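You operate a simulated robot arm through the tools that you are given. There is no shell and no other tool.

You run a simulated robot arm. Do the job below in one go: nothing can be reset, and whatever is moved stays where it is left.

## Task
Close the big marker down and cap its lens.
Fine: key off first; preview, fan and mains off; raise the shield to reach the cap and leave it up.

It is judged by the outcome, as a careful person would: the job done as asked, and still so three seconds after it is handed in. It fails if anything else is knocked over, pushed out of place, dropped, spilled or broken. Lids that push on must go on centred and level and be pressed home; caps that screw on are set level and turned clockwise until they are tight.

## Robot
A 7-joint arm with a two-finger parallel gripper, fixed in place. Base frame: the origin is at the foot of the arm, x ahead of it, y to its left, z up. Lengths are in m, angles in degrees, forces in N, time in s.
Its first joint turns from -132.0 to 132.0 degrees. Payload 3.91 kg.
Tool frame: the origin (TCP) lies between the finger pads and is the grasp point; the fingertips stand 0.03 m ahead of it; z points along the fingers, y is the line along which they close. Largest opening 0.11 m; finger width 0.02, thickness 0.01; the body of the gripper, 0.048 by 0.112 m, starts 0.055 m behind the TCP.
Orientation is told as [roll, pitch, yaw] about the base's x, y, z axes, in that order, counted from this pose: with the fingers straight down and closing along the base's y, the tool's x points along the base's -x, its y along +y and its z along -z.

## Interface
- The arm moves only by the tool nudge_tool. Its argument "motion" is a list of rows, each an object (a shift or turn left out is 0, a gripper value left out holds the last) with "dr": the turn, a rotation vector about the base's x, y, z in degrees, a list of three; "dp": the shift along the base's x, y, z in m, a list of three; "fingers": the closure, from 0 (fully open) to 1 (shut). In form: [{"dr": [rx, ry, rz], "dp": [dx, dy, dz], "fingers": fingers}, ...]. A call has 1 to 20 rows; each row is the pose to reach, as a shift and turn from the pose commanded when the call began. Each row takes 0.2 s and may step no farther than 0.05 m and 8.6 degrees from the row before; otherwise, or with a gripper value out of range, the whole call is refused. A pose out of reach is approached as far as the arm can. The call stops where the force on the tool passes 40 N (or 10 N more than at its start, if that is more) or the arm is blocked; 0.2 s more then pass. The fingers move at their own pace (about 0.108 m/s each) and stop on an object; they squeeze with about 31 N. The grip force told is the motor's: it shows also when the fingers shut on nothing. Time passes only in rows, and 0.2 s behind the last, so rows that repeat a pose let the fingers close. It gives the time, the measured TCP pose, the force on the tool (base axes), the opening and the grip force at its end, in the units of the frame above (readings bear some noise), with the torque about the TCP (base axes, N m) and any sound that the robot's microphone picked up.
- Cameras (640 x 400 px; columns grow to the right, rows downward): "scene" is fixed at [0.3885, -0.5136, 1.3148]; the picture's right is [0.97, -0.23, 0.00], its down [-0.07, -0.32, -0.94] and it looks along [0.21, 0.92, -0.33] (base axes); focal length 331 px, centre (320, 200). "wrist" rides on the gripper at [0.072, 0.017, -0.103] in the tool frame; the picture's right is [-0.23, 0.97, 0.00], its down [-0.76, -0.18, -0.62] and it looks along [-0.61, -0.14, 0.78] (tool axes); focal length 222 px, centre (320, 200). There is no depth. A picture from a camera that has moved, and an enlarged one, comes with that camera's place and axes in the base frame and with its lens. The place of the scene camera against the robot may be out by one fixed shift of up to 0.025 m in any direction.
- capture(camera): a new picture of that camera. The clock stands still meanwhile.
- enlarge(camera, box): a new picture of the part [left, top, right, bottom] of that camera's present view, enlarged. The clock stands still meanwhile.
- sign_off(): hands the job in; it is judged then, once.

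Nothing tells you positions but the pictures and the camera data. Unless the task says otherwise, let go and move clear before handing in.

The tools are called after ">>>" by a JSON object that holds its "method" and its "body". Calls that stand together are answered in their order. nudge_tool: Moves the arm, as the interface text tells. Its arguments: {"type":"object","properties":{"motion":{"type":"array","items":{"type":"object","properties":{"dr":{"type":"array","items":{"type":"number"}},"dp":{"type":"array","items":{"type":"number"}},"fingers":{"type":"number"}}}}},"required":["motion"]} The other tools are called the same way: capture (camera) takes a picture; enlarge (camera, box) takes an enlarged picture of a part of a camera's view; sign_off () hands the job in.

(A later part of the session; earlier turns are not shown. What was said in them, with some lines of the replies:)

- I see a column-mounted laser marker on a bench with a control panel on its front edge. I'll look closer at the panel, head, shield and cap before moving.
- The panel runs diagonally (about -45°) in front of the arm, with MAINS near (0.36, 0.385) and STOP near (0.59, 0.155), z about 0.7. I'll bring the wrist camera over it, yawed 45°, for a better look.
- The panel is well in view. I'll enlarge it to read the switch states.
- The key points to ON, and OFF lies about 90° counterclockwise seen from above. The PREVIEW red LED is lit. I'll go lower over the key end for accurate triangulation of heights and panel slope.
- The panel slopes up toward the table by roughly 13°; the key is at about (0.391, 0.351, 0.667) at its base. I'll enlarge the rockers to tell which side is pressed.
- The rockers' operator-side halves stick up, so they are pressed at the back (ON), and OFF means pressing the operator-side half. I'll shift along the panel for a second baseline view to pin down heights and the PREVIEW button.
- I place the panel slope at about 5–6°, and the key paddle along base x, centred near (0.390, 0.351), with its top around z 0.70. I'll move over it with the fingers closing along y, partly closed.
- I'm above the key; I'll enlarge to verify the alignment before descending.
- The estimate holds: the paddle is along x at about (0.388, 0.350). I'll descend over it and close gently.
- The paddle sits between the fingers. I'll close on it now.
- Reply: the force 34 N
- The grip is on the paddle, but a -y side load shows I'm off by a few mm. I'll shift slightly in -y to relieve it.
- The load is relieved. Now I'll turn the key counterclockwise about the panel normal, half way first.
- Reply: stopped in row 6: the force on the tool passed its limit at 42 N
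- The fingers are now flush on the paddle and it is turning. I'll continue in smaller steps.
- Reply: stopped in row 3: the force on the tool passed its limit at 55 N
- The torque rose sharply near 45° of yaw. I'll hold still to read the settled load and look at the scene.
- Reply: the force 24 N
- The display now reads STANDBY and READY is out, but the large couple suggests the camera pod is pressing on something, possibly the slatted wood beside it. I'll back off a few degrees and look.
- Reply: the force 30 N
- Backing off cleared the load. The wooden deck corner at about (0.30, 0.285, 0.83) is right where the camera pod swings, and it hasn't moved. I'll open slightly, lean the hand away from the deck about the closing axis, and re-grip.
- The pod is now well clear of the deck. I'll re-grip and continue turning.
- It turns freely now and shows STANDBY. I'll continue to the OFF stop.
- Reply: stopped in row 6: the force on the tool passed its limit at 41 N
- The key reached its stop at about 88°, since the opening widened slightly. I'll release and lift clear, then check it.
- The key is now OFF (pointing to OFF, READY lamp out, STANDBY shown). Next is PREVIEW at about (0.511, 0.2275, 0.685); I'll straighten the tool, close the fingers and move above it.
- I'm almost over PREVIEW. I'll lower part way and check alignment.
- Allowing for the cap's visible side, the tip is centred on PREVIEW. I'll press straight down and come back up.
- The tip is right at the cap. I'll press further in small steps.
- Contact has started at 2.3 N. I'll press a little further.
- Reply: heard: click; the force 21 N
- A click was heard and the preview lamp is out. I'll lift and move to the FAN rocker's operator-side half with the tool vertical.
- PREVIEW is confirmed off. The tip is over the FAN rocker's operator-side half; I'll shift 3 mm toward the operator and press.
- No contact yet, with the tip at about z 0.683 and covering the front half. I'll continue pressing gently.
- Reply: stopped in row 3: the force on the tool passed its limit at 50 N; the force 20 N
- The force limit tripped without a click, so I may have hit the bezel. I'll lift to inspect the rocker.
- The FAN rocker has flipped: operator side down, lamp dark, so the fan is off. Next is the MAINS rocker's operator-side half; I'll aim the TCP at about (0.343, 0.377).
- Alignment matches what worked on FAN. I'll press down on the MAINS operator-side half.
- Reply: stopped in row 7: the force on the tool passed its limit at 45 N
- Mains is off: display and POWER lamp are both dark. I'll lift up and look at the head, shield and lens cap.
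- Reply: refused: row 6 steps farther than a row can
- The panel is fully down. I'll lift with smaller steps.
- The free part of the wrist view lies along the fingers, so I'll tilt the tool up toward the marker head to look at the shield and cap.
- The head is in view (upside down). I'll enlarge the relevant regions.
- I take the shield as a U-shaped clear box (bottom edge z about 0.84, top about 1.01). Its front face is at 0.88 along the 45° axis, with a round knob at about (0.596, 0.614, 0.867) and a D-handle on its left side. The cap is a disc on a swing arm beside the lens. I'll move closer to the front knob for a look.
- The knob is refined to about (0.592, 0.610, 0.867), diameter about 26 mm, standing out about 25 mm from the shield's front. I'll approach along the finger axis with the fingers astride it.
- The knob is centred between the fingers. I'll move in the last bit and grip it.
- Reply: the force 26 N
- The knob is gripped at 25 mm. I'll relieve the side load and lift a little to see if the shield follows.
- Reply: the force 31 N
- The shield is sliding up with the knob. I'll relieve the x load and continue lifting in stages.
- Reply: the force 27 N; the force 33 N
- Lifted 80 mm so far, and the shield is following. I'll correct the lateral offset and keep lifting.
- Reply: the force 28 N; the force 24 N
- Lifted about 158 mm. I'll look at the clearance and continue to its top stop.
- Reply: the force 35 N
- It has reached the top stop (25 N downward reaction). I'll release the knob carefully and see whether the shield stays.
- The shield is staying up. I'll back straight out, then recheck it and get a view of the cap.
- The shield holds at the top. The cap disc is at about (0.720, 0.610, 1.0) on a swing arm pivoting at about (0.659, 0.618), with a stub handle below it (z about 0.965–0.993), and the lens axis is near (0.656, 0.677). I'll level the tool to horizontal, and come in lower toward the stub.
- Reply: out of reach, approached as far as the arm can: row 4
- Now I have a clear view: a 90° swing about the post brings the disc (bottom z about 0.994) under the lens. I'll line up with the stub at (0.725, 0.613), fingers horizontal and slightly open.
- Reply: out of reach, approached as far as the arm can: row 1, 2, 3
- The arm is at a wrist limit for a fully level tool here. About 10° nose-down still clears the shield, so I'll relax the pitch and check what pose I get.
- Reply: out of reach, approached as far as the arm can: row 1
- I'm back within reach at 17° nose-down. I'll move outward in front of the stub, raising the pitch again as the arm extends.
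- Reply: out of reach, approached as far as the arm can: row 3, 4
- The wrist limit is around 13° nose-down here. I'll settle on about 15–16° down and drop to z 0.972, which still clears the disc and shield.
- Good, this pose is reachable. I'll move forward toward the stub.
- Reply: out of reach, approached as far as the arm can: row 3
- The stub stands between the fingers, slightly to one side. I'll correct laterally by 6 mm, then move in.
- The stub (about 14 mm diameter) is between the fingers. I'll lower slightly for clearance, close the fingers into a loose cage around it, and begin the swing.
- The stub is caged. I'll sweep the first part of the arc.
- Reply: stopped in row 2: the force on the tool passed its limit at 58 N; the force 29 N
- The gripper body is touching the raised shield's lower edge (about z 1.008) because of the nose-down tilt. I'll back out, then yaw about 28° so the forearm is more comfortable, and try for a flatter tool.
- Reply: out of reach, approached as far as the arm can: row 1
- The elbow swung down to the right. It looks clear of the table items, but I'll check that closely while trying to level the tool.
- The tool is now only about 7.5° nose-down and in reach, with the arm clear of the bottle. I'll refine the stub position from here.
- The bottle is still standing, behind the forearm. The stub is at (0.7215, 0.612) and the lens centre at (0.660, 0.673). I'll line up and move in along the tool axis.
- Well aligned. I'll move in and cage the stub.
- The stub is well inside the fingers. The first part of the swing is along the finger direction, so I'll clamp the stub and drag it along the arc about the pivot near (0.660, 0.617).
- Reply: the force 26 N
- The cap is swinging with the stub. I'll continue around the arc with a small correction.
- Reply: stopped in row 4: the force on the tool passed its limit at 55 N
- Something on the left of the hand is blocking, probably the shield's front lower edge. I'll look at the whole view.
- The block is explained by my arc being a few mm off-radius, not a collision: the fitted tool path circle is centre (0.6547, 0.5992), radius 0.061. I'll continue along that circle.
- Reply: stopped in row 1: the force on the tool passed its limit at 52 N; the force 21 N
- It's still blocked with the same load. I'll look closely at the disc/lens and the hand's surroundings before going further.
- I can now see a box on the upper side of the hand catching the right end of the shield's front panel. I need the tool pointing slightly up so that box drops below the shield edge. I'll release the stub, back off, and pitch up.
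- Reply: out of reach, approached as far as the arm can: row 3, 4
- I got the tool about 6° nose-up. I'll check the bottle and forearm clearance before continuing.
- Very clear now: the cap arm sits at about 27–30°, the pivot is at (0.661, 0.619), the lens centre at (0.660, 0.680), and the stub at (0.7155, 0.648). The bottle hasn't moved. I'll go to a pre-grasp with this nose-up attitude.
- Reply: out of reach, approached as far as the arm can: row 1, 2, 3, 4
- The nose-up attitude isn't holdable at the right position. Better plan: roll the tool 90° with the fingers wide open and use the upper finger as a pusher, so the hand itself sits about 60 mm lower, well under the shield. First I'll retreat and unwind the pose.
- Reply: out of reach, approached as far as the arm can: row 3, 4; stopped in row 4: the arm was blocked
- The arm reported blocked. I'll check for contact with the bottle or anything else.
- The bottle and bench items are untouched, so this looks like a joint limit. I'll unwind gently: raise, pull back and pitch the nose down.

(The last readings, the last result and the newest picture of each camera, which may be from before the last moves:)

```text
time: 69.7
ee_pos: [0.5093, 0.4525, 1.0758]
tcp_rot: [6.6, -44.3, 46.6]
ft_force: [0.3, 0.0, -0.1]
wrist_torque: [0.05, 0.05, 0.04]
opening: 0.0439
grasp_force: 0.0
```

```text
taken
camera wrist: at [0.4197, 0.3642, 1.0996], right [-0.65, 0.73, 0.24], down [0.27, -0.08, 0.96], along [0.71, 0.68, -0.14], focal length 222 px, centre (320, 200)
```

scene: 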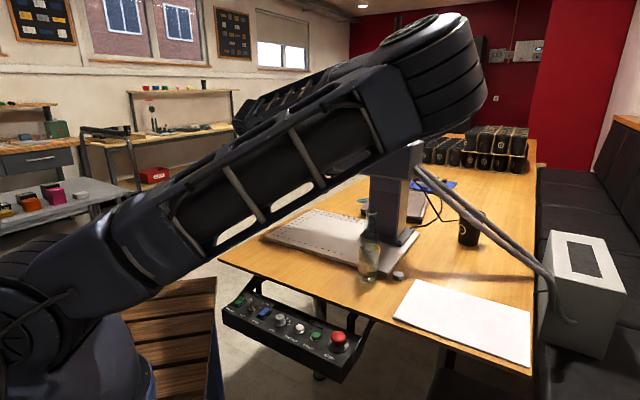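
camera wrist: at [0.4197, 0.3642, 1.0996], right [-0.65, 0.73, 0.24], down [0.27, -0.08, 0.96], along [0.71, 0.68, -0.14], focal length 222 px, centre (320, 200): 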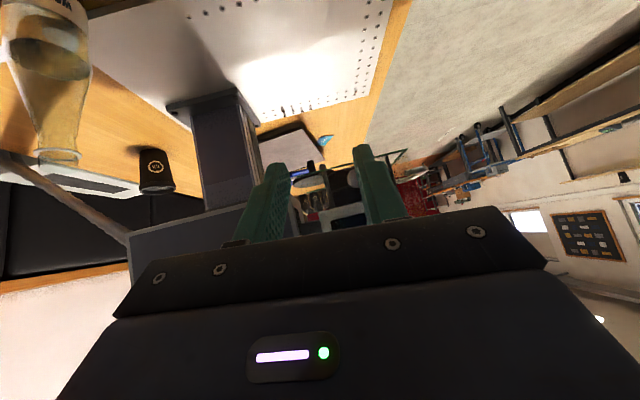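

The elbow is back up. I'll return to a tool-down pose and then roll the wrist so the fingers will open vertically after pitching.

>>> {"method": "nudge_tool", "body": {"motion": [{"dp": [-0.01, -0.01, 0.005], "dr": [-5.2, 5.2, 0]}, {"dp": [-0.02, -0.02, 0.01], "dr": [-10.4, 10.4, 0]}, {"dp": [-0.03, -0.03, 0.015], "dr": [-15.6, 15.6, 0]}, {"dp": [-0.04, -0.04, 0.02], "dr": [-20.8, 20.8, 0]}, {"dp": [-0.05, -0.05, 0.025], "dr": [-26, 26, 0]}, {"dp": [-0.06, -0.06, 0.03], "dr": [-31.2, 31.2, 0]}]}}

>>> {"method": "capture", "body": {"camera": "scene"}}

```text
time: 71.1
ee_pos: [0.4472, 0.3927, 1.1063]
tcp_rot: [7.7, -0.2, 46.2]
ft_force: [-0.3, 0.3, -0.8]
wrist_torque: [0.01, 0.0, 0.03]
opening: 0.0438
grasp_force: 0.0
```

```text
taken
```

scene: 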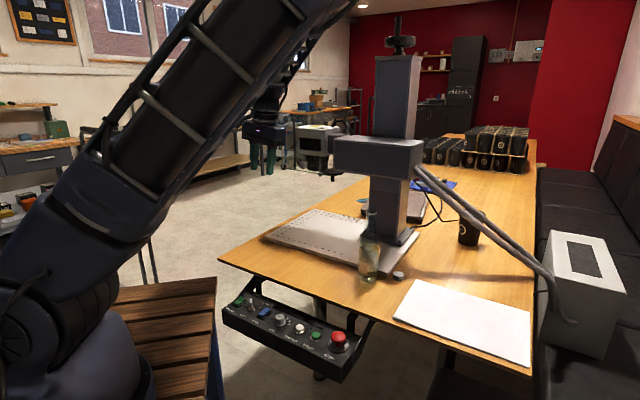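

>>> {"method": "nudge_tool", "body": {"motion": [{"dr": [-5.35, -5.54, 0]}]}}

>>> {"method": "nudge_tool", "body": {"motion": [{"dr": [0, 0, -7.6], "fingers": 0.0}, {"dr": [0, 0, -15.2]}, {"dr": [0, 0, -22.8]}, {"dr": [0, 0, -30.4]}, {"dr": [0, 0, -38]}, {"dr": [0, 0, -45.6]}, {"dr": [0, 0, -53.2]}, {"dr": [0, 0, -60.8]}, {"dr": [0, 0, -68.4]}, {"dr": [0, 0, -76]}, {"dr": [0, 0, -83.6]}, {"dr": [0, 0, -91.2]}]}}

>>> {"method": "capture", "body": {"camera": "scene"}}

```text
time: 71.5
ee_pos: [0.449, 0.3924, 1.1064]
tcp_rot: [0.1, -0.2, 46.2]
ft_force: [1.6, 0.5, 0.2]
wrist_torque: [-0.01, 0.11, 0.02]
opening: 0.044
grasp_force: 0.2
```

```text
time: 74.1
ee_pos: [0.4485, 0.3931, 1.1062]
tcp_rot: [0.0, -0.1, -45.0]
ft_force: [-0.2, 0.6, -0.4]
wrist_torque: [0.01, 0.0, -0.02]
opening: 0.11
grasp_force: 0.1
```

```text
taken
```

scene: 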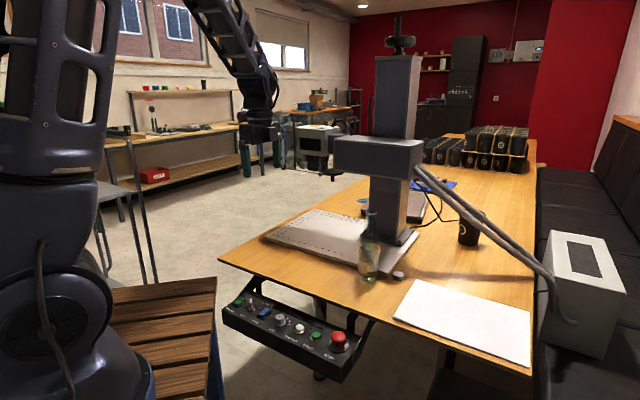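

That posture is good. Now I'll pitch the tool up 70° toward the marker, fingers fully open and stacked vertically.

>>> {"method": "nudge_tool", "body": {"motion": [{"dp": [0.007, 0.005, -0.006], "dr": [5.5, -5.5, 0]}, {"dp": [0.014, 0.01, -0.012], "dr": [11, -11, 0]}, {"dp": [0.021, 0.014, -0.018], "dr": [16.5, -16.5, 0]}, {"dp": [0.028, 0.019, -0.024], "dr": [22, -22, 0]}, {"dp": [0.035, 0.024, -0.03], "dr": [27.5, -27.5, 0]}, {"dp": [0.042, 0.028, -0.036], "dr": [33, -33, 0]}, {"dp": [0.049, 0.033, -0.042], "dr": [38.5, -38.5, 0]}, {"dp": [0.056, 0.038, -0.048], "dr": [44, -44, 0]}, {"dp": [0.063, 0.043, -0.054], "dr": [49.5, -49.5, 0]}]}}

>>> {"method": "capture", "body": {"camera": "scene"}}

>>> {"method": "capture", "body": {"camera": "wrist"}}

```text
time: 76.1
ee_pos: [0.5106, 0.4336, 1.0523]
tcp_rot: [70.2, 0.0, -45.3]
ft_force: [1.4, -0.3, 0.0]
wrist_torque: [0.01, 0.02, 0.08]
opening: 0.1098
grasp_force: 0.1
out of reach, approached as far as the arm can: row 6
```

```text
taken
```

scene: 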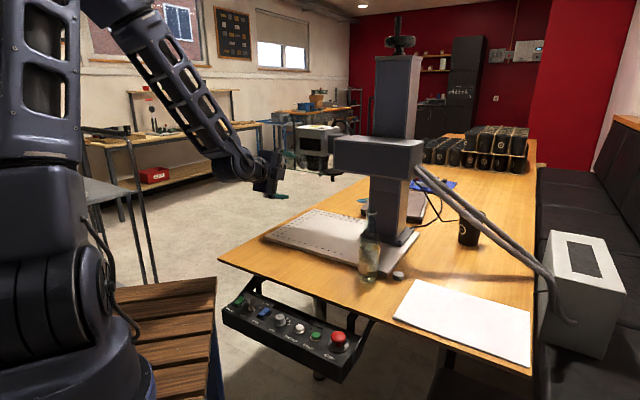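

```text
taken
camera wrist: at [0.3965, 0.421, 1.1041], right [0.39, 0.07, 0.92], down [0.08, -1.0, 0.04], along [0.92, 0.05, -0.4], focal length 222 px, centre (320, 200)
```

wrist: 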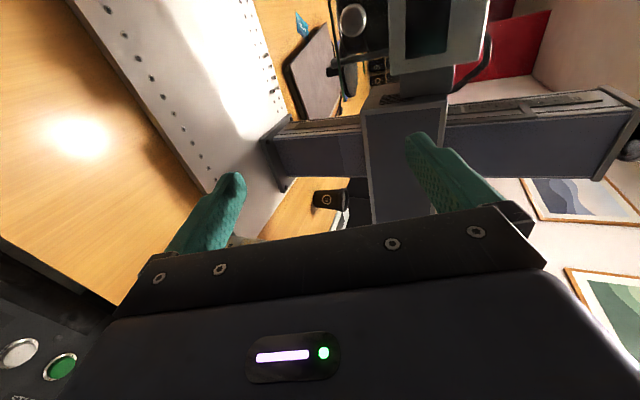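

This posture is much better. I'll drop down first, then move toward the pre-insert position right of the stub.

>>> {"method": "nudge_tool", "body": {"motion": [{"dp": [0.02, 0.0, -0.035]}, {"dp": [0.045, 0.005, -0.07]}, {"dp": [0.07, 0.02, -0.1]}, {"dp": [0.09, 0.04, -0.12]}, {"dp": [0.105, 0.065, -0.13]}, {"dp": [0.112, 0.0755, -0.13]}]}}

>>> {"method": "capture", "body": {"camera": "scene"}}

>>> {"method": "capture", "body": {"camera": "wrist"}}

>>> {"method": "enlarge", "body": {"camera": "scene", "box": [260, 110, 420, 230]}}

```text
time: 77.5
ee_pos: [0.6224, 0.5113, 0.9246]
tcp_rot: [70.1, -0.1, -45.2]
ft_force: [-0.8, 0.9, -0.6]
wrist_torque: [-0.03, -0.02, -0.03]
opening: 0.1102
grasp_force: 0.1
```

```text
taken
```

scene: 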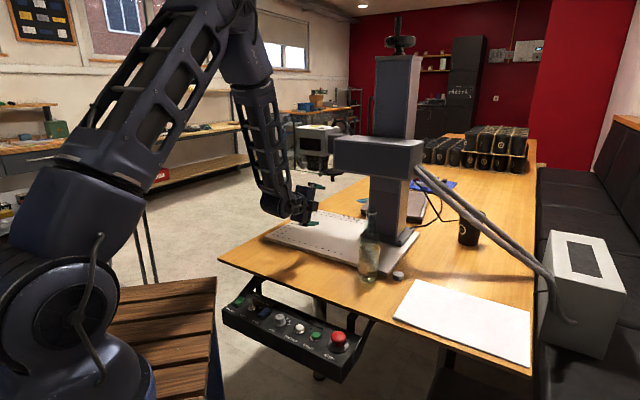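

```text
taken
camera wrist: at [0.5062, 0.4987, 0.9756], right [0.39, 0.07, 0.92], down [0.08, -1.0, 0.05], along [0.92, 0.05, -0.4], focal length 222 px, centre (320, 200)
```

wrist: 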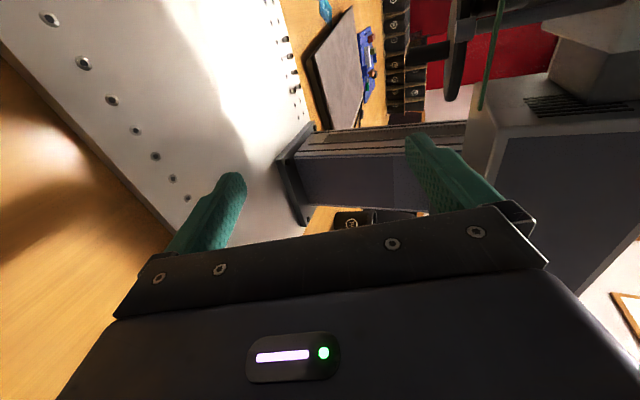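

```text
3.33 times, centred on (340, 170) of scene
camera zoom: at [0.3885, -0.5136, 1.3148], right [0.97, -0.23, 0.0], down [-0.07, -0.32, -0.94], along [0.21, 0.92, -0.33], focal length 1102 px, centre (253, 300)
```

zoom: 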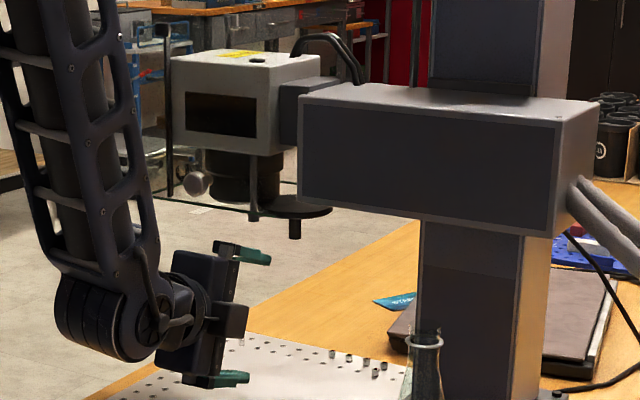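

Excellent posture: the hand is low and the upper finger is at cap-stub height. I'll enlarge to check the stub versus the upper finger.

>>> {"method": "enlarge", "body": {"camera": "wrist", "box": [340, 0, 560, 220]}}

>>> {"method": "enlarge", "body": {"camera": "scene", "box": [290, 140, 370, 200]}}

```text
1.82 times, centred on (450, 110) of wrist
camera zoom: at [0.5062, 0.4987, 0.9756], right [0.39, 0.07, 0.92], down [0.08, -1.0, 0.05], along [0.92, 0.05, -0.4], focal length 404 px, centre (84, 364)
```

zoom: 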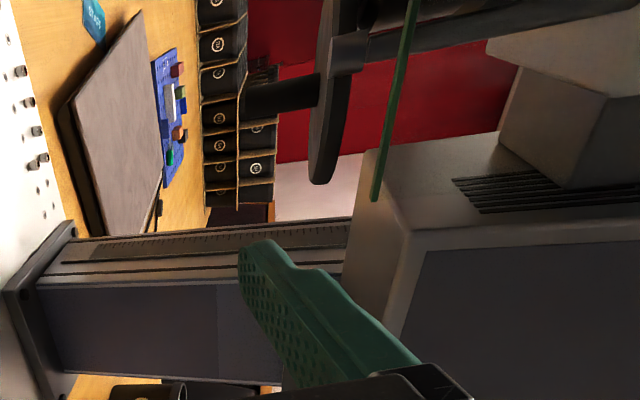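

```text
6.67 times, centred on (330, 170) of scene
camera zoom: at [0.3885, -0.5136, 1.3148], right [0.97, -0.23, 0.0], down [-0.07, -0.32, -0.94], along [0.21, 0.92, -0.33], focal length 2205 px, centre (253, 400)
```

zoom: 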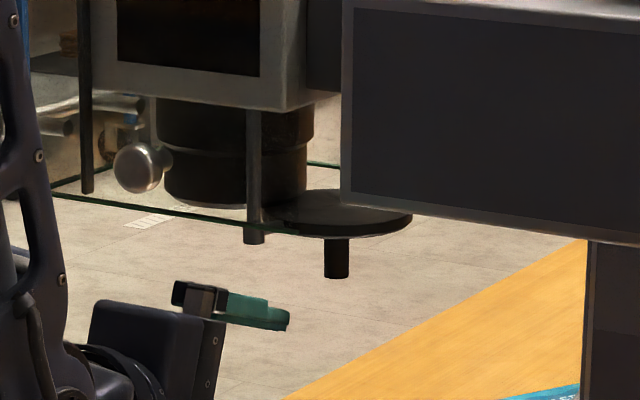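

The finger is clear to the right of the stub. I'll insert along the bench axis under the disc.

>>> {"method": "nudge_tool", "body": {"motion": [{"dp": [0.025, 0.025, -0.002]}, {"dp": [0.05, 0.05, -0.002]}, {"dp": [0.07, 0.07, -0.002]}, {"dp": [0.0863, 0.0863, -0.002]}]}}

>>> {"method": "enlarge", "body": {"camera": "wrist", "box": [340, 0, 560, 220]}}

>>> {"method": "enlarge", "body": {"camera": "scene", "box": [290, 140, 370, 200]}}

>>> {"method": "capture", "body": {"camera": "scene"}}

```text
time: 78.5
ee_pos: [0.7102, 0.5979, 0.9227]
tcp_rot: [70.1, 0.0, -45.1]
ft_force: [0.5, 0.0, 0.0]
wrist_torque: [0.02, 0.01, 0.01]
opening: 0.11
grasp_force: 0.0
```

```text
1.82 times, centred on (450, 110) of wrist
camera zoom: at [0.5938, 0.5854, 0.9737], right [0.39, 0.07, 0.92], down [0.08, -1.0, 0.05], along [0.92, 0.05, -0.4], focal length 404 px, centre (84, 364)
```

zoom: 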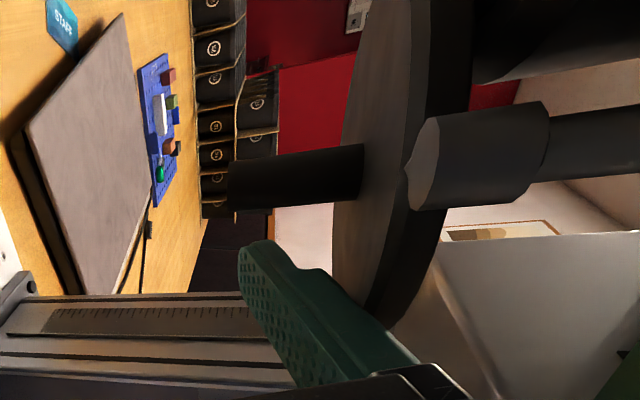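

```text
6.67 times, centred on (330, 170) of scene
camera zoom: at [0.3885, -0.5136, 1.3148], right [0.97, -0.23, 0.0], down [-0.07, -0.32, -0.94], along [0.21, 0.92, -0.33], focal length 2205 px, centre (253, 400)
```

zoom: 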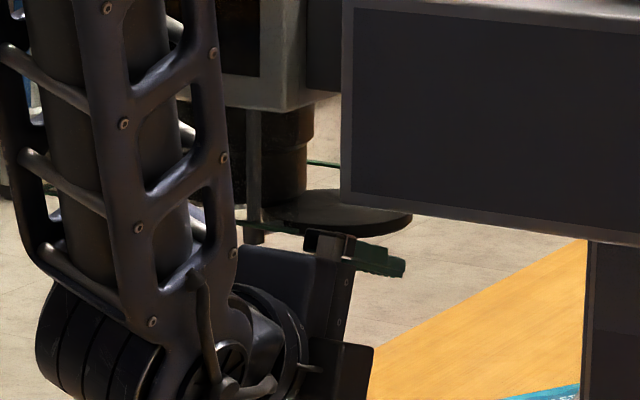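

```text
taken
```

scene: 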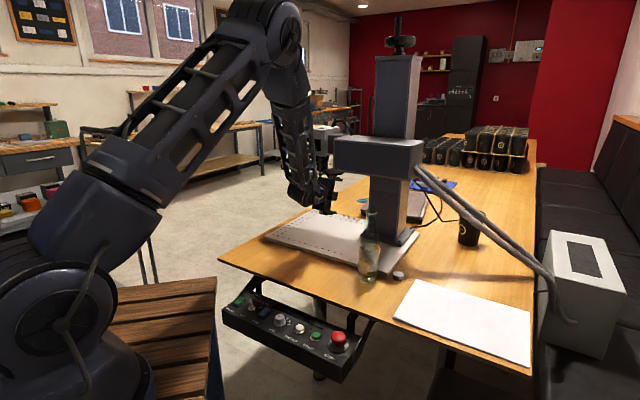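

The pusher finger is beside the stub. The finger's slope would brush the pivot boss on the way, so I'll flatten the tool by 8° while holding the tip in place.

>>> {"method": "nudge_tool", "body": {"motion": [{"dp": [0.0012, 0.0012, -0.0025], "dr": [1.4, -1.4, 0]}, {"dp": [0.0024, 0.0024, -0.0035], "dr": [2.8, -2.8, 0]}, {"dp": [0.0037, 0.0037, -0.0045], "dr": [4.2, -4.2, 0]}, {"dp": [0.0049, 0.0049, -0.0055], "dr": [5.66, -5.66, 0]}]}}

>>> {"method": "enlarge", "body": {"camera": "wrist", "box": [340, 0, 560, 220]}}

>>> {"method": "capture", "body": {"camera": "scene"}}

```text
time: 79.5
ee_pos: [0.7127, 0.601, 0.9149]
tcp_rot: [78.0, 0.0, -45.2]
ft_force: [0.4, -1.0, -0.1]
wrist_torque: [0.0, -0.02, -0.04]
opening: 0.11
grasp_force: 0.0
```

```text
1.82 times, centred on (450, 110) of wrist
camera zoom: at [0.5931, 0.5846, 0.9536], right [0.3, -0.02, 0.95], down [0.08, -1.0, -0.04], along [0.95, 0.09, -0.3], focal length 404 px, centre (84, 364)
```

zoom: 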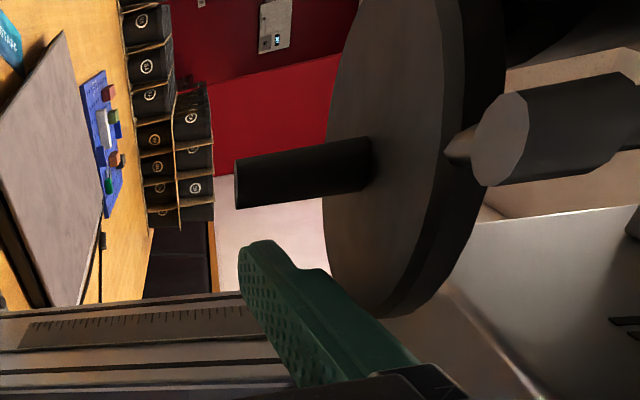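

```text
taken
```

scene: 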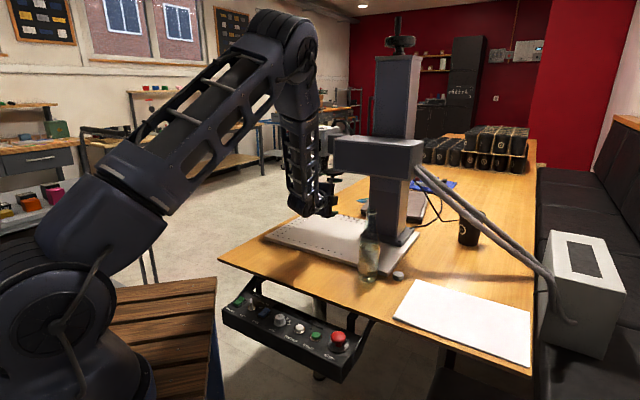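

The pose is in reach with good margins. I'll sweep the finger sideways to push the stub along its arc.

>>> {"method": "nudge_tool", "body": {"motion": [{"dp": [-0.004, 0.008, 0.002]}, {"dp": [-0.0098, 0.014, 0.002]}, {"dp": [-0.0135, 0.0178, 0.002]}, {"dp": [-0.0172, 0.0215, 0.002]}, {"dp": [-0.0209, 0.0252, 0.002]}]}}

>>> {"method": "enlarge", "body": {"camera": "wrist", "box": [340, 0, 560, 220]}}

```text
time: 80.7
ee_pos: [0.6925, 0.6277, 0.9171]
tcp_rot: [78.1, 0.0, -45.2]
ft_force: [0.3, 0.3, 0.6]
wrist_torque: [0.01, 0.0, -0.02]
opening: 0.1102
grasp_force: 0.0
```

```text
1.82 times, centred on (450, 110) of wrist
camera zoom: at [0.5729, 0.6097, 0.9552], right [0.3, -0.02, 0.95], down [0.08, -1.0, -0.04], along [0.95, 0.09, -0.3], focal length 404 px, centre (84, 364)
```

zoom: 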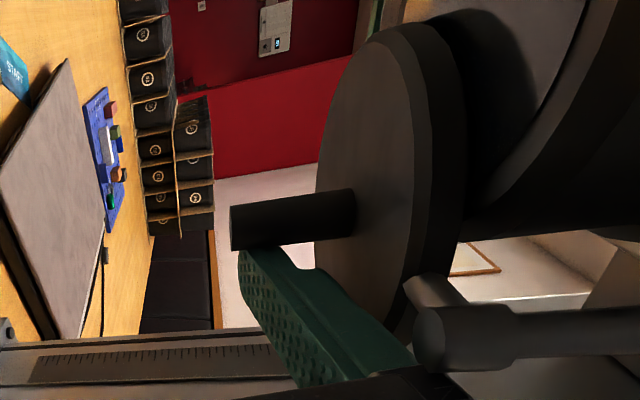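

The stub is following with almost no load. I'll continue the sweep.

>>> {"method": "nudge_tool", "body": {"motion": [{"dp": [-0.0065, 0.0043, 0]}, {"dp": [-0.0129, 0.0086, 0]}, {"dp": [-0.0202, 0.0117, 0]}, {"dp": [-0.0275, 0.0148, 0]}]}}

>>> {"method": "enlarge", "body": {"camera": "wrist", "box": [340, 0, 560, 220]}}

>>> {"method": "enlarge", "body": {"camera": "scene", "box": [280, 120, 380, 200]}}

```text
time: 81.7
ee_pos: [0.6661, 0.6426, 0.9179]
tcp_rot: [78.1, -0.1, -45.2]
ft_force: [0.1, -0.1, 0.5]
wrist_torque: [-0.02, 0.0, 0.01]
opening: 0.1101
grasp_force: 0.0
```

```text
1.82 times, centred on (450, 110) of wrist
camera zoom: at [0.546, 0.6252, 0.9549], right [0.3, -0.02, 0.95], down [0.08, -1.0, -0.04], along [0.95, 0.09, -0.3], focal length 404 px, centre (84, 364)
```

zoom: 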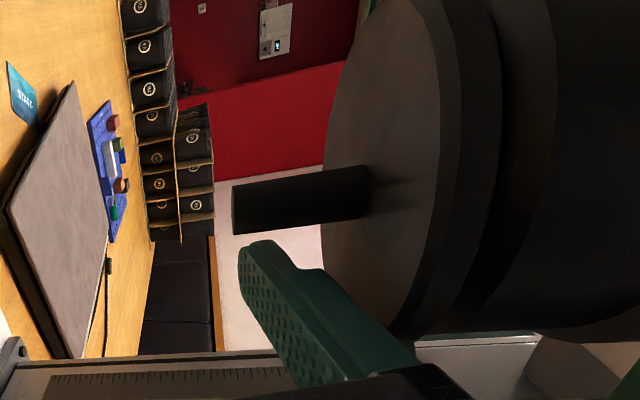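

```text
5.00 times, centred on (330, 160) of scene
camera zoom: at [0.3885, -0.5136, 1.3148], right [0.97, -0.23, 0.0], down [-0.07, -0.32, -0.94], along [0.21, 0.92, -0.33], focal length 1654 px, centre (270, 400)
```

zoom: 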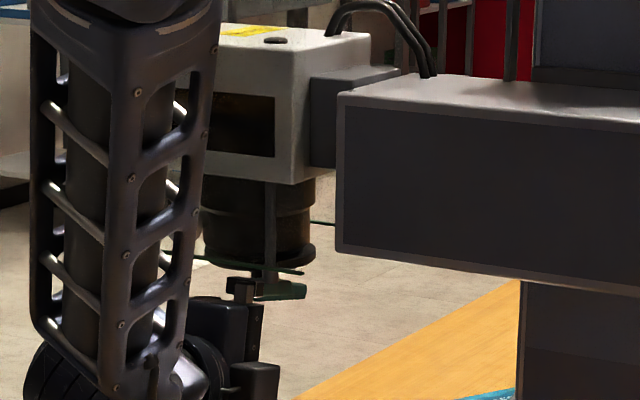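

The cap seems to be directly under the lens now. I'll withdraw the finger sideways and back, then inspect the alignment.

>>> {"method": "nudge_tool", "body": {"motion": [{"dp": [0.003, -0.003, -0.001]}, {"dp": [-0.02, -0.026, -0.003]}, {"dp": [-0.045, -0.051, -0.005]}, {"dp": [-0.075, -0.081, -0.008]}, {"dp": [-0.1, -0.106, -0.01]}]}}

>>> {"method": "capture", "body": {"camera": "wrist"}}

>>> {"method": "enlarge", "body": {"camera": "scene", "box": [280, 120, 380, 200]}}

>>> {"method": "enlarge", "body": {"camera": "scene", "box": [302, 145, 352, 185]}}

```text
time: 82.9
ee_pos: [0.5654, 0.5368, 0.9064]
tcp_rot: [78.0, -0.1, -45.1]
ft_force: [-0.2, -0.2, 0.3]
wrist_torque: [-0.01, 0.0, 0.01]
opening: 0.1099
grasp_force: 0.1
```

```text
taken
camera wrist: at [0.445, 0.5196, 0.9447], right [0.3, -0.02, 0.95], down [0.08, -1.0, -0.04], along [0.95, 0.09, -0.3], focal length 222 px, centre (320, 200)
```

wrist: 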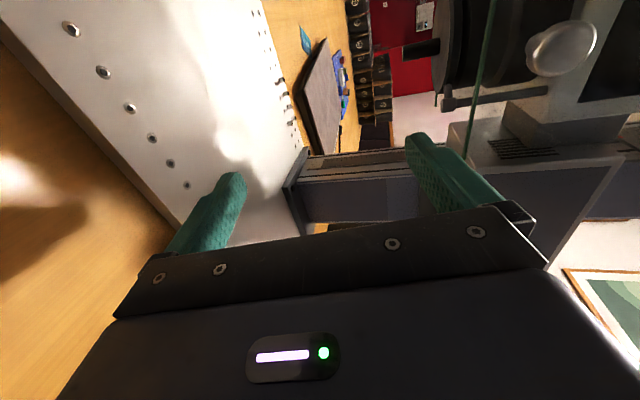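

```text
5.00 times, centred on (330, 160) of scene
camera zoom: at [0.3885, -0.5136, 1.3148], right [0.97, -0.23, 0.0], down [-0.07, -0.32, -0.94], along [0.21, 0.92, -0.33], focal length 1654 px, centre (270, 400)
```

zoom: 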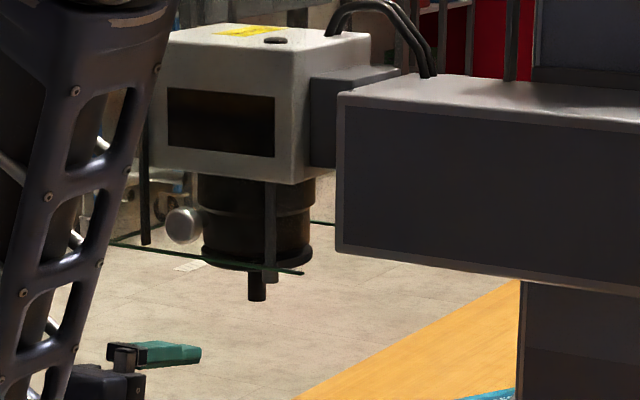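

```text
10.00 times, centred on (327, 165) of scene
camera zoom: at [0.3885, -0.5136, 1.3148], right [0.97, -0.23, 0.0], down [-0.07, -0.32, -0.94], along [0.21, 0.92, -0.33], focal length 3307 px, centre (250, 550)
```

zoom: 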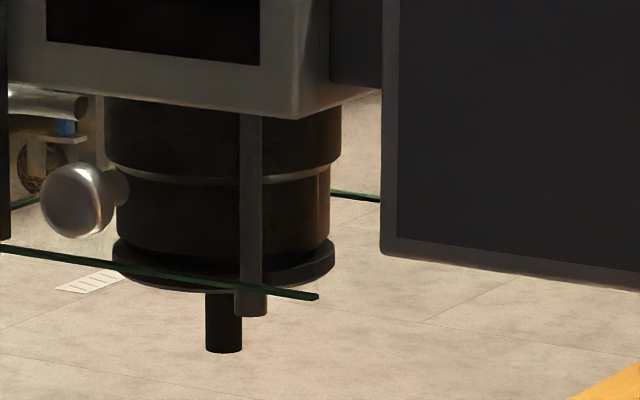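

The cap sits concentrically under the lens in the scene view. I'll check from the wrist camera for centring in the other direction and any gap.

>>> {"method": "enlarge", "body": {"camera": "wrist", "box": [390, 0, 610, 140]}}

>>> {"method": "enlarge", "body": {"camera": "scene", "box": [308, 155, 340, 183]}}

```text
2.86 times, centred on (500, 70) of wrist
camera zoom: at [0.445, 0.5196, 0.9447], right [0.3, -0.02, 0.95], down [0.08, -1.0, -0.04], along [0.95, 0.09, -0.3], focal length 635 px, centre (-194, 571)
```

zoom: 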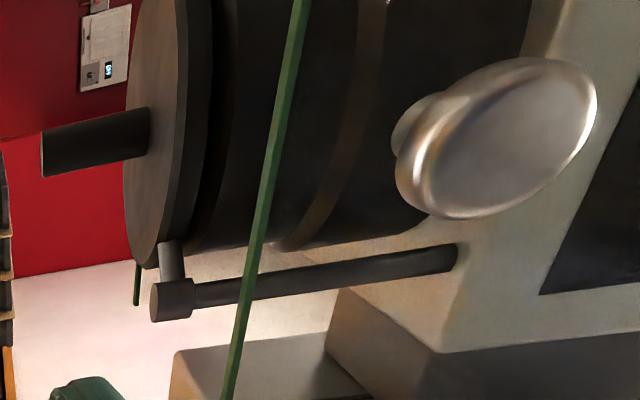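

```text
14.29 times, centred on (324, 169) of scene
camera zoom: at [0.3885, -0.5136, 1.3148], right [0.97, -0.23, 0.0], down [-0.07, -0.32, -0.94], along [0.21, 0.92, -0.33], focal length 4725 px, centre (263, 643)
```

zoom: 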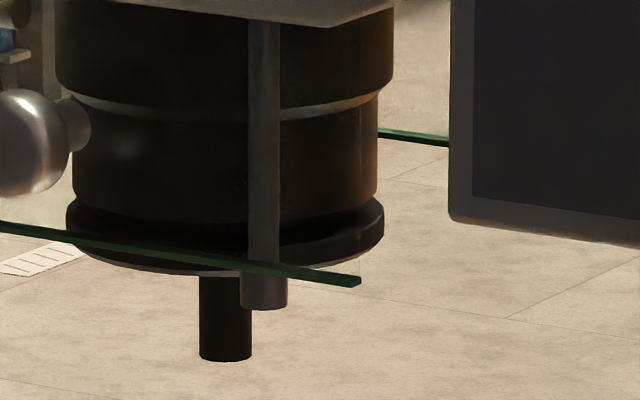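

The cap is concentric to within about a millimetre, but I estimate a 3–4 mm gap between disc and lens. I'll test gently whether it presses up: I'll level the tool and bring the upper finger beneath the stub.

>>> {"method": "nudge_tool", "body": {"motion": [{"dp": [-0.006, 0.006, -0.01], "dr": [2.9, -2.9, 0]}, {"dp": [-0.012, 0.012, -0.018], "dr": [5.7, -5.7, 0]}, {"dp": [-0.023, 0.023, -0.018], "dr": [8.5, -8.5, 0]}]}}

>>> {"method": "capture", "body": {"camera": "wrist"}}

>>> {"method": "capture", "body": {"camera": "scene"}}

```text
time: 83.7
ee_pos: [0.5418, 0.5585, 0.8874]
tcp_rot: [90.1, 0.0, -45.2]
ft_force: [0.4, 0.3, 0.1]
wrist_torque: [0.0, 0.01, -0.03]
opening: 0.11
grasp_force: 0.1
```

```text
taken
camera wrist: at [0.4186, 0.5372, 0.9038], right [0.16, -0.16, 0.97], down [0.09, -0.98, -0.18], along [0.98, 0.12, -0.14], focal length 222 px, centre (320, 200)
```

wrist: 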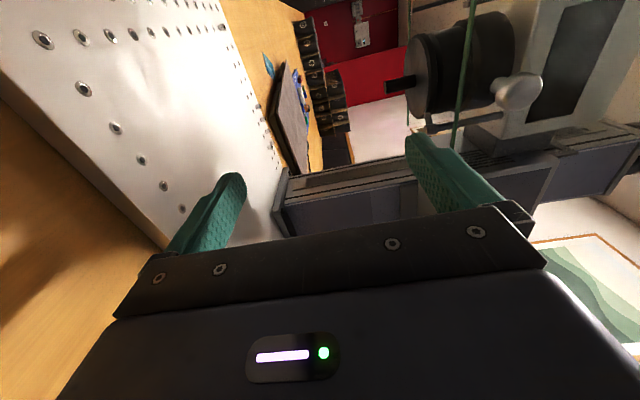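

```text
taken
```

scene: 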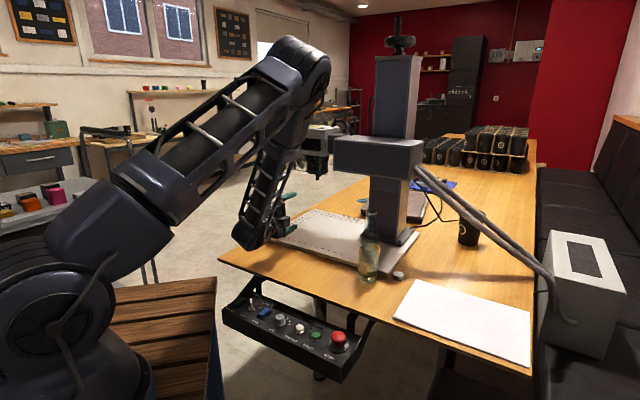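

>>> {"method": "enlarge", "body": {"camera": "wrist", "box": [370, 0, 550, 140]}}

```text
2.86 times, centred on (460, 70) of wrist
camera zoom: at [0.4186, 0.5372, 0.9038], right [0.16, -0.16, 0.97], down [0.09, -0.98, -0.18], along [0.98, 0.12, -0.14], focal length 635 px, centre (-80, 571)
```

zoom: 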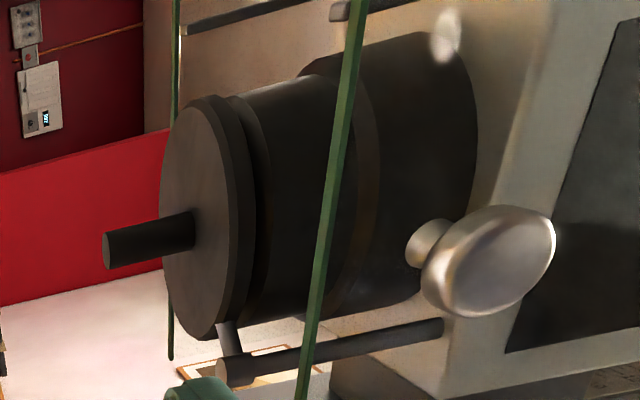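

>>> {"method": "enlarge", "body": {"camera": "wrist", "box": [400, 20, 470, 70]}}

>>> {"method": "enlarge", "body": {"camera": "wrist", "box": [410, 80, 480, 140]}}

```text
8.00 times, centred on (435, 45) of wrist
camera zoom: at [0.4186, 0.5372, 0.9038], right [0.16, -0.16, 0.97], down [0.09, -0.98, -0.18], along [0.98, 0.12, -0.14], focal length 1777 px, centre (-600, 1440)
```

zoom: 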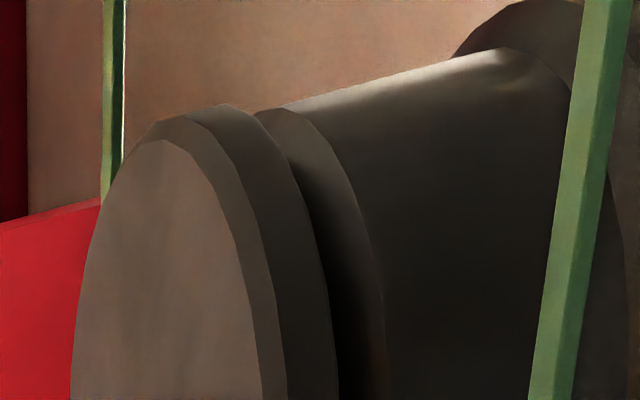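

```text
6.67 times, centred on (445, 110) of wrist
camera zoom: at [0.4186, 0.5372, 0.9038], right [0.16, -0.16, 0.97], down [0.09, -0.98, -0.18], along [0.98, 0.12, -0.14], focal length 1481 px, centre (-513, 800)
```

zoom: 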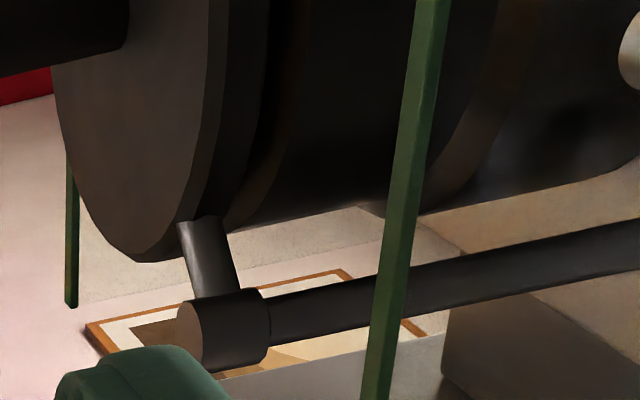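

The cap sits concentric with almost no gap to the lens. As a gentle check that it's home, I'll slide the upper finger under the stub and press up lightly.

>>> {"method": "nudge_tool", "body": {"motion": [{"dp": [0.03, 0.03, 0]}, {"dp": [0.06, 0.06, 0]}, {"dp": [0.085, 0.085, 0]}, {"dp": [0.104, 0.104, 0]}]}}

>>> {"method": "capture", "body": {"camera": "wrist"}}

>>> {"method": "enlarge", "body": {"camera": "scene", "box": [290, 140, 370, 200]}}

```text
time: 84.7
ee_pos: [0.6465, 0.6632, 0.888]
tcp_rot: [90.1, -0.1, -45.2]
ft_force: [0.5, -1.4, 0.2]
wrist_torque: [-0.01, -0.01, 0.01]
opening: 0.1099
grasp_force: 0.1
```

```text
taken
camera wrist: at [0.5232, 0.6417, 0.9052], right [0.16, -0.16, 0.97], down [0.09, -0.98, -0.18], along [0.98, 0.12, -0.14], focal length 222 px, centre (320, 200)
```

wrist: 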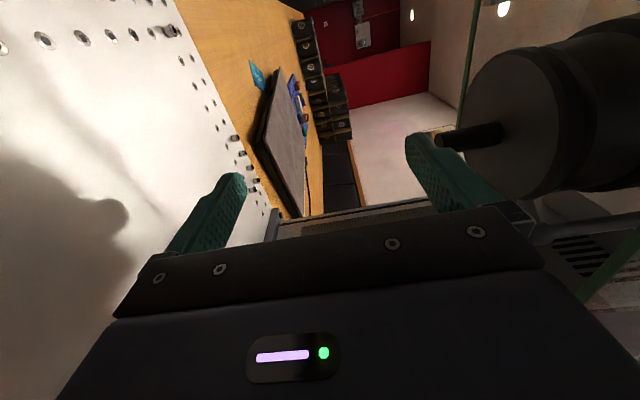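

```text
6.67 times, centred on (330, 170) of scene
camera zoom: at [0.3885, -0.5136, 1.3148], right [0.97, -0.23, 0.0], down [-0.07, -0.32, -0.94], along [0.21, 0.92, -0.33], focal length 2205 px, centre (253, 400)
```

zoom: 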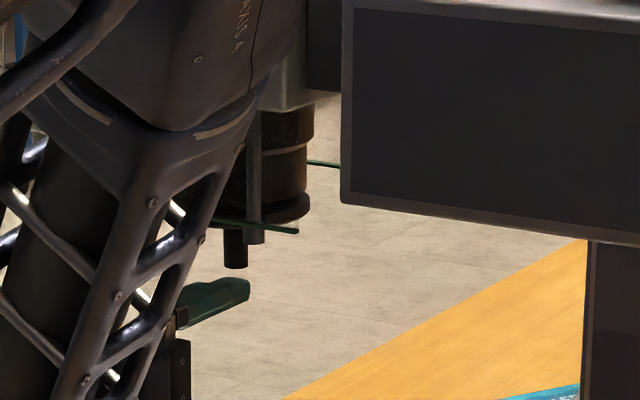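

The finger is below the stub. I'll raise it slowly and watch the force.

>>> {"method": "nudge_tool", "body": {"motion": [{"dp": [0, 0, 0.004]}, {"dp": [0, 0, 0.008]}, {"dp": [0, 0, 0.01]}, {"dp": [0, 0, 0.0115]}]}}

>>> {"method": "enlarge", "body": {"camera": "wrist", "box": [400, 30, 620, 200]}}

```text
time: 85.7
ee_pos: [0.6488, 0.6615, 0.8987]
tcp_rot: [89.9, 0.1, -45.2]
ft_force: [0.2, -2.1, -24.0]
wrist_torque: [-0.24, 0.37, -0.06]
opening: 0.0984
grasp_force: 0.0
```

```text
2.35 times, centred on (510, 115) of wrist
camera zoom: at [0.5232, 0.6414, 0.9147], right [0.16, -0.16, 0.97], down [0.09, -0.98, -0.18], along [0.98, 0.12, -0.14], focal length 523 px, centre (-127, 400)
```

zoom: 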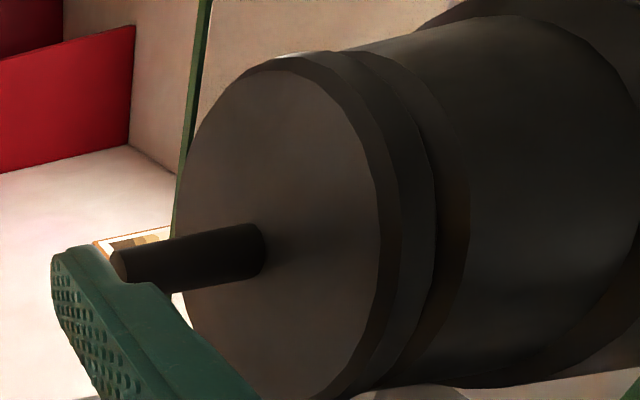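

The cap is solid under 24 N of upward push, so it's home. I'll lower, withdraw and verify.

>>> {"method": "nudge_tool", "body": {"motion": [{"dp": [0, 0, -0.006]}, {"dp": [0, 0, -0.016]}, {"dp": [-0.025, -0.025, -0.016]}, {"dp": [-0.055, -0.055, -0.016]}, {"dp": [-0.085, -0.085, -0.016]}, {"dp": [-0.115, -0.115, -0.016]}]}}

>>> {"method": "capture", "body": {"camera": "wrist"}}

>>> {"method": "enlarge", "body": {"camera": "wrist", "box": [370, 0, 550, 140]}}

>>> {"method": "enlarge", "body": {"camera": "scene", "box": [280, 120, 380, 200]}}

```text
time: 87.1
ee_pos: [0.5321, 0.5475, 0.8895]
tcp_rot: [90.1, 0.0, -45.2]
ft_force: [0.0, -0.4, 0.7]
wrist_torque: [-0.02, -0.03, -0.01]
opening: 0.1102
grasp_force: 0.0
```

```text
taken
camera wrist: at [0.4073, 0.5265, 0.906], right [0.16, -0.16, 0.97], down [0.09, -0.98, -0.18], along [0.98, 0.12, -0.14], focal length 222 px, centre (320, 200)
```

wrist: 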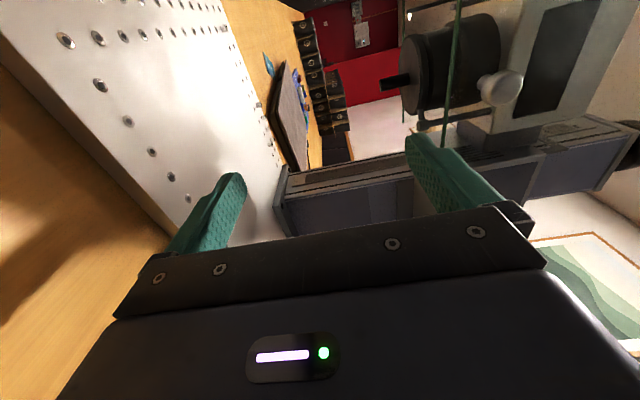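

```text
2.86 times, centred on (460, 70) of wrist
camera zoom: at [0.4073, 0.5265, 0.906], right [0.16, -0.16, 0.97], down [0.09, -0.98, -0.18], along [0.98, 0.12, -0.14], focal length 635 px, centre (-80, 571)
```

zoom: 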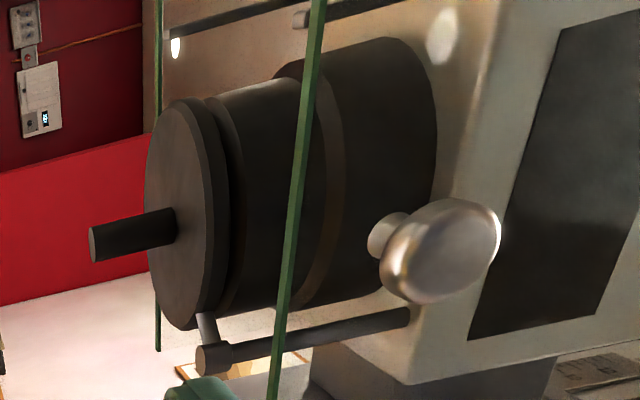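

```text
5.00 times, centred on (330, 160) of scene
camera zoom: at [0.3885, -0.5136, 1.3148], right [0.97, -0.23, 0.0], down [-0.07, -0.32, -0.94], along [0.21, 0.92, -0.33], focal length 1654 px, centre (270, 400)
```

zoom: 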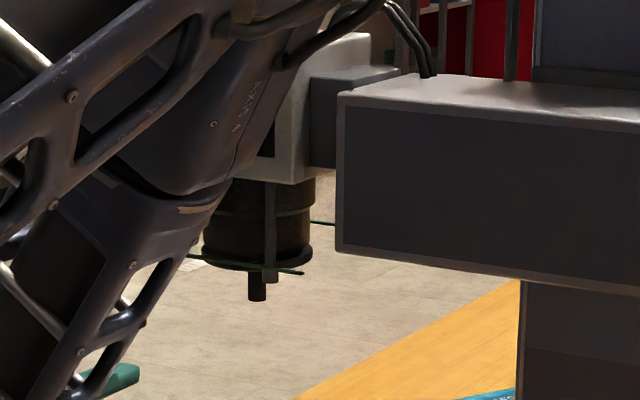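

The cap is seated and the shield remains up. I'll move the arm clear and do a final check of everything.

>>> {"method": "nudge_tool", "body": {"motion": [{"dp": [-0.025, -0.025, 0.01], "dr": [-5.5, 5.5, 0]}, {"dp": [-0.045, -0.045, 0.03], "dr": [-11, 11, 0]}, {"dp": [-0.06, -0.06, 0.06], "dr": [-16.5, 16.5, 0]}, {"dp": [-0.07, -0.07, 0.095], "dr": [-22, 22, 0]}, {"dp": [-0.08, -0.08, 0.13], "dr": [-27.5, 27.5, 0]}, {"dp": [-0.085, -0.085, 0.17], "dr": [-33, 33, 0]}]}}

>>> {"method": "capture", "body": {"camera": "scene"}}

>>> {"method": "enlarge", "body": {"camera": "scene", "box": [270, 100, 430, 220]}}

>>> {"method": "enlarge", "body": {"camera": "scene", "box": [220, 270, 360, 380]}}

>>> {"method": "enlarge", "body": {"camera": "scene", "box": [340, 190, 440, 290]}}

```text
time: 88.5
ee_pos: [0.4455, 0.4633, 1.0542]
tcp_rot: [43.4, -0.1, -45.1]
ft_force: [0.9, -0.7, -0.7]
wrist_torque: [0.02, 0.04, 0.0]
opening: 0.1101
grasp_force: 0.1
```

```text
taken
```

scene: 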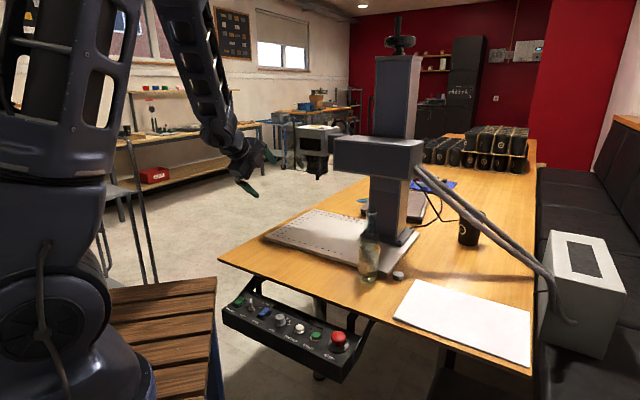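

```text
3.33 times, centred on (350, 160) of scene
camera zoom: at [0.3885, -0.5136, 1.3148], right [0.97, -0.23, 0.0], down [-0.07, -0.32, -0.94], along [0.21, 0.92, -0.33], focal length 1102 px, centre (220, 333)
```

zoom: 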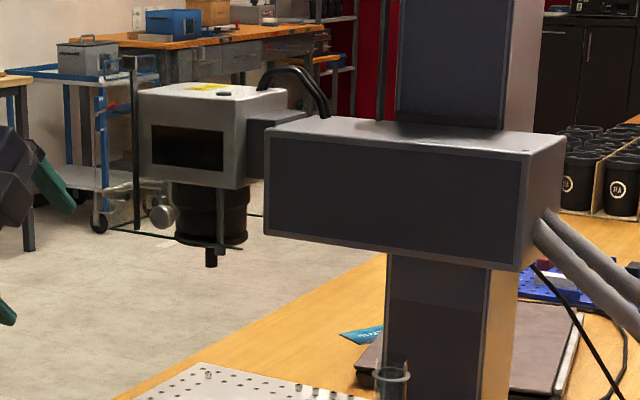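

```text
3.64 times, centred on (290, 325) of scene
camera zoom: at [0.3885, -0.5136, 1.3148], right [0.97, -0.23, 0.0], down [-0.07, -0.32, -0.94], along [0.21, 0.92, -0.33], focal length 1203 px, centre (429, -254)
```

zoom: 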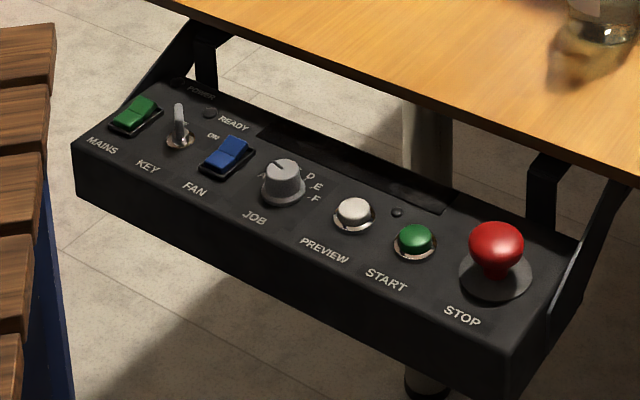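

```text
4.00 times, centred on (390, 240) of scene
camera zoom: at [0.3885, -0.5136, 1.3148], right [0.97, -0.23, 0.0], down [-0.07, -0.32, -0.94], along [0.21, 0.92, -0.33], focal length 1323 px, centre (40, 40)
```

zoom: 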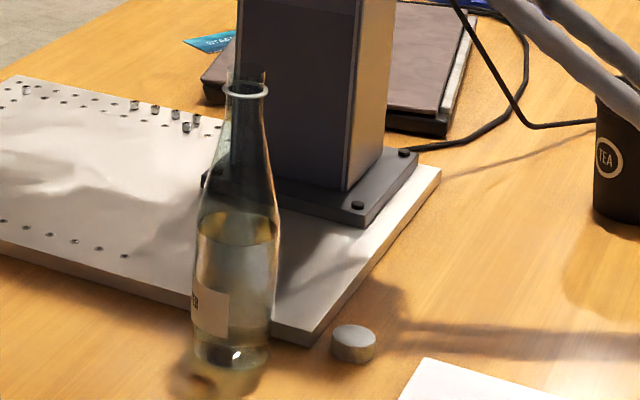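

Key, preview, fan and mains are all off. The shield is up, the cap is seated over the lens, and the bottle and other items are where they were. The arm is clear, so I'm handing in.

>>> {"method": "sign_off", "body": {}}

```text
The job is handed in.
```

The marker is shut down with its lens capped, and I've handed the job in. At my last check, nothing else on the bench or panel had moved.

- **Controls:** The key went off first, then preview, fan and mains. The display and panel lamps are dark.
- **Shield:** I lifted it by its front knob to the top stop. It has stayed up on its own since then.
- **Lens cap:** I swung it round under the lens, where it sits centred to within about a millimetre and level. It didn't move under a light upward push of about 24 N, so I take it as fully home.

Along the way there were a few unintended contacts:
- The camera on the hand pressed against the corner of the wooden deck while I was turning the key. The deck didn't move.
- While I was working on the cap, the hand pressed against the raised shield's edge. The shield didn't drop.
- The arm also stopped once on what I took to be a joint limit, and I found nothing touched.
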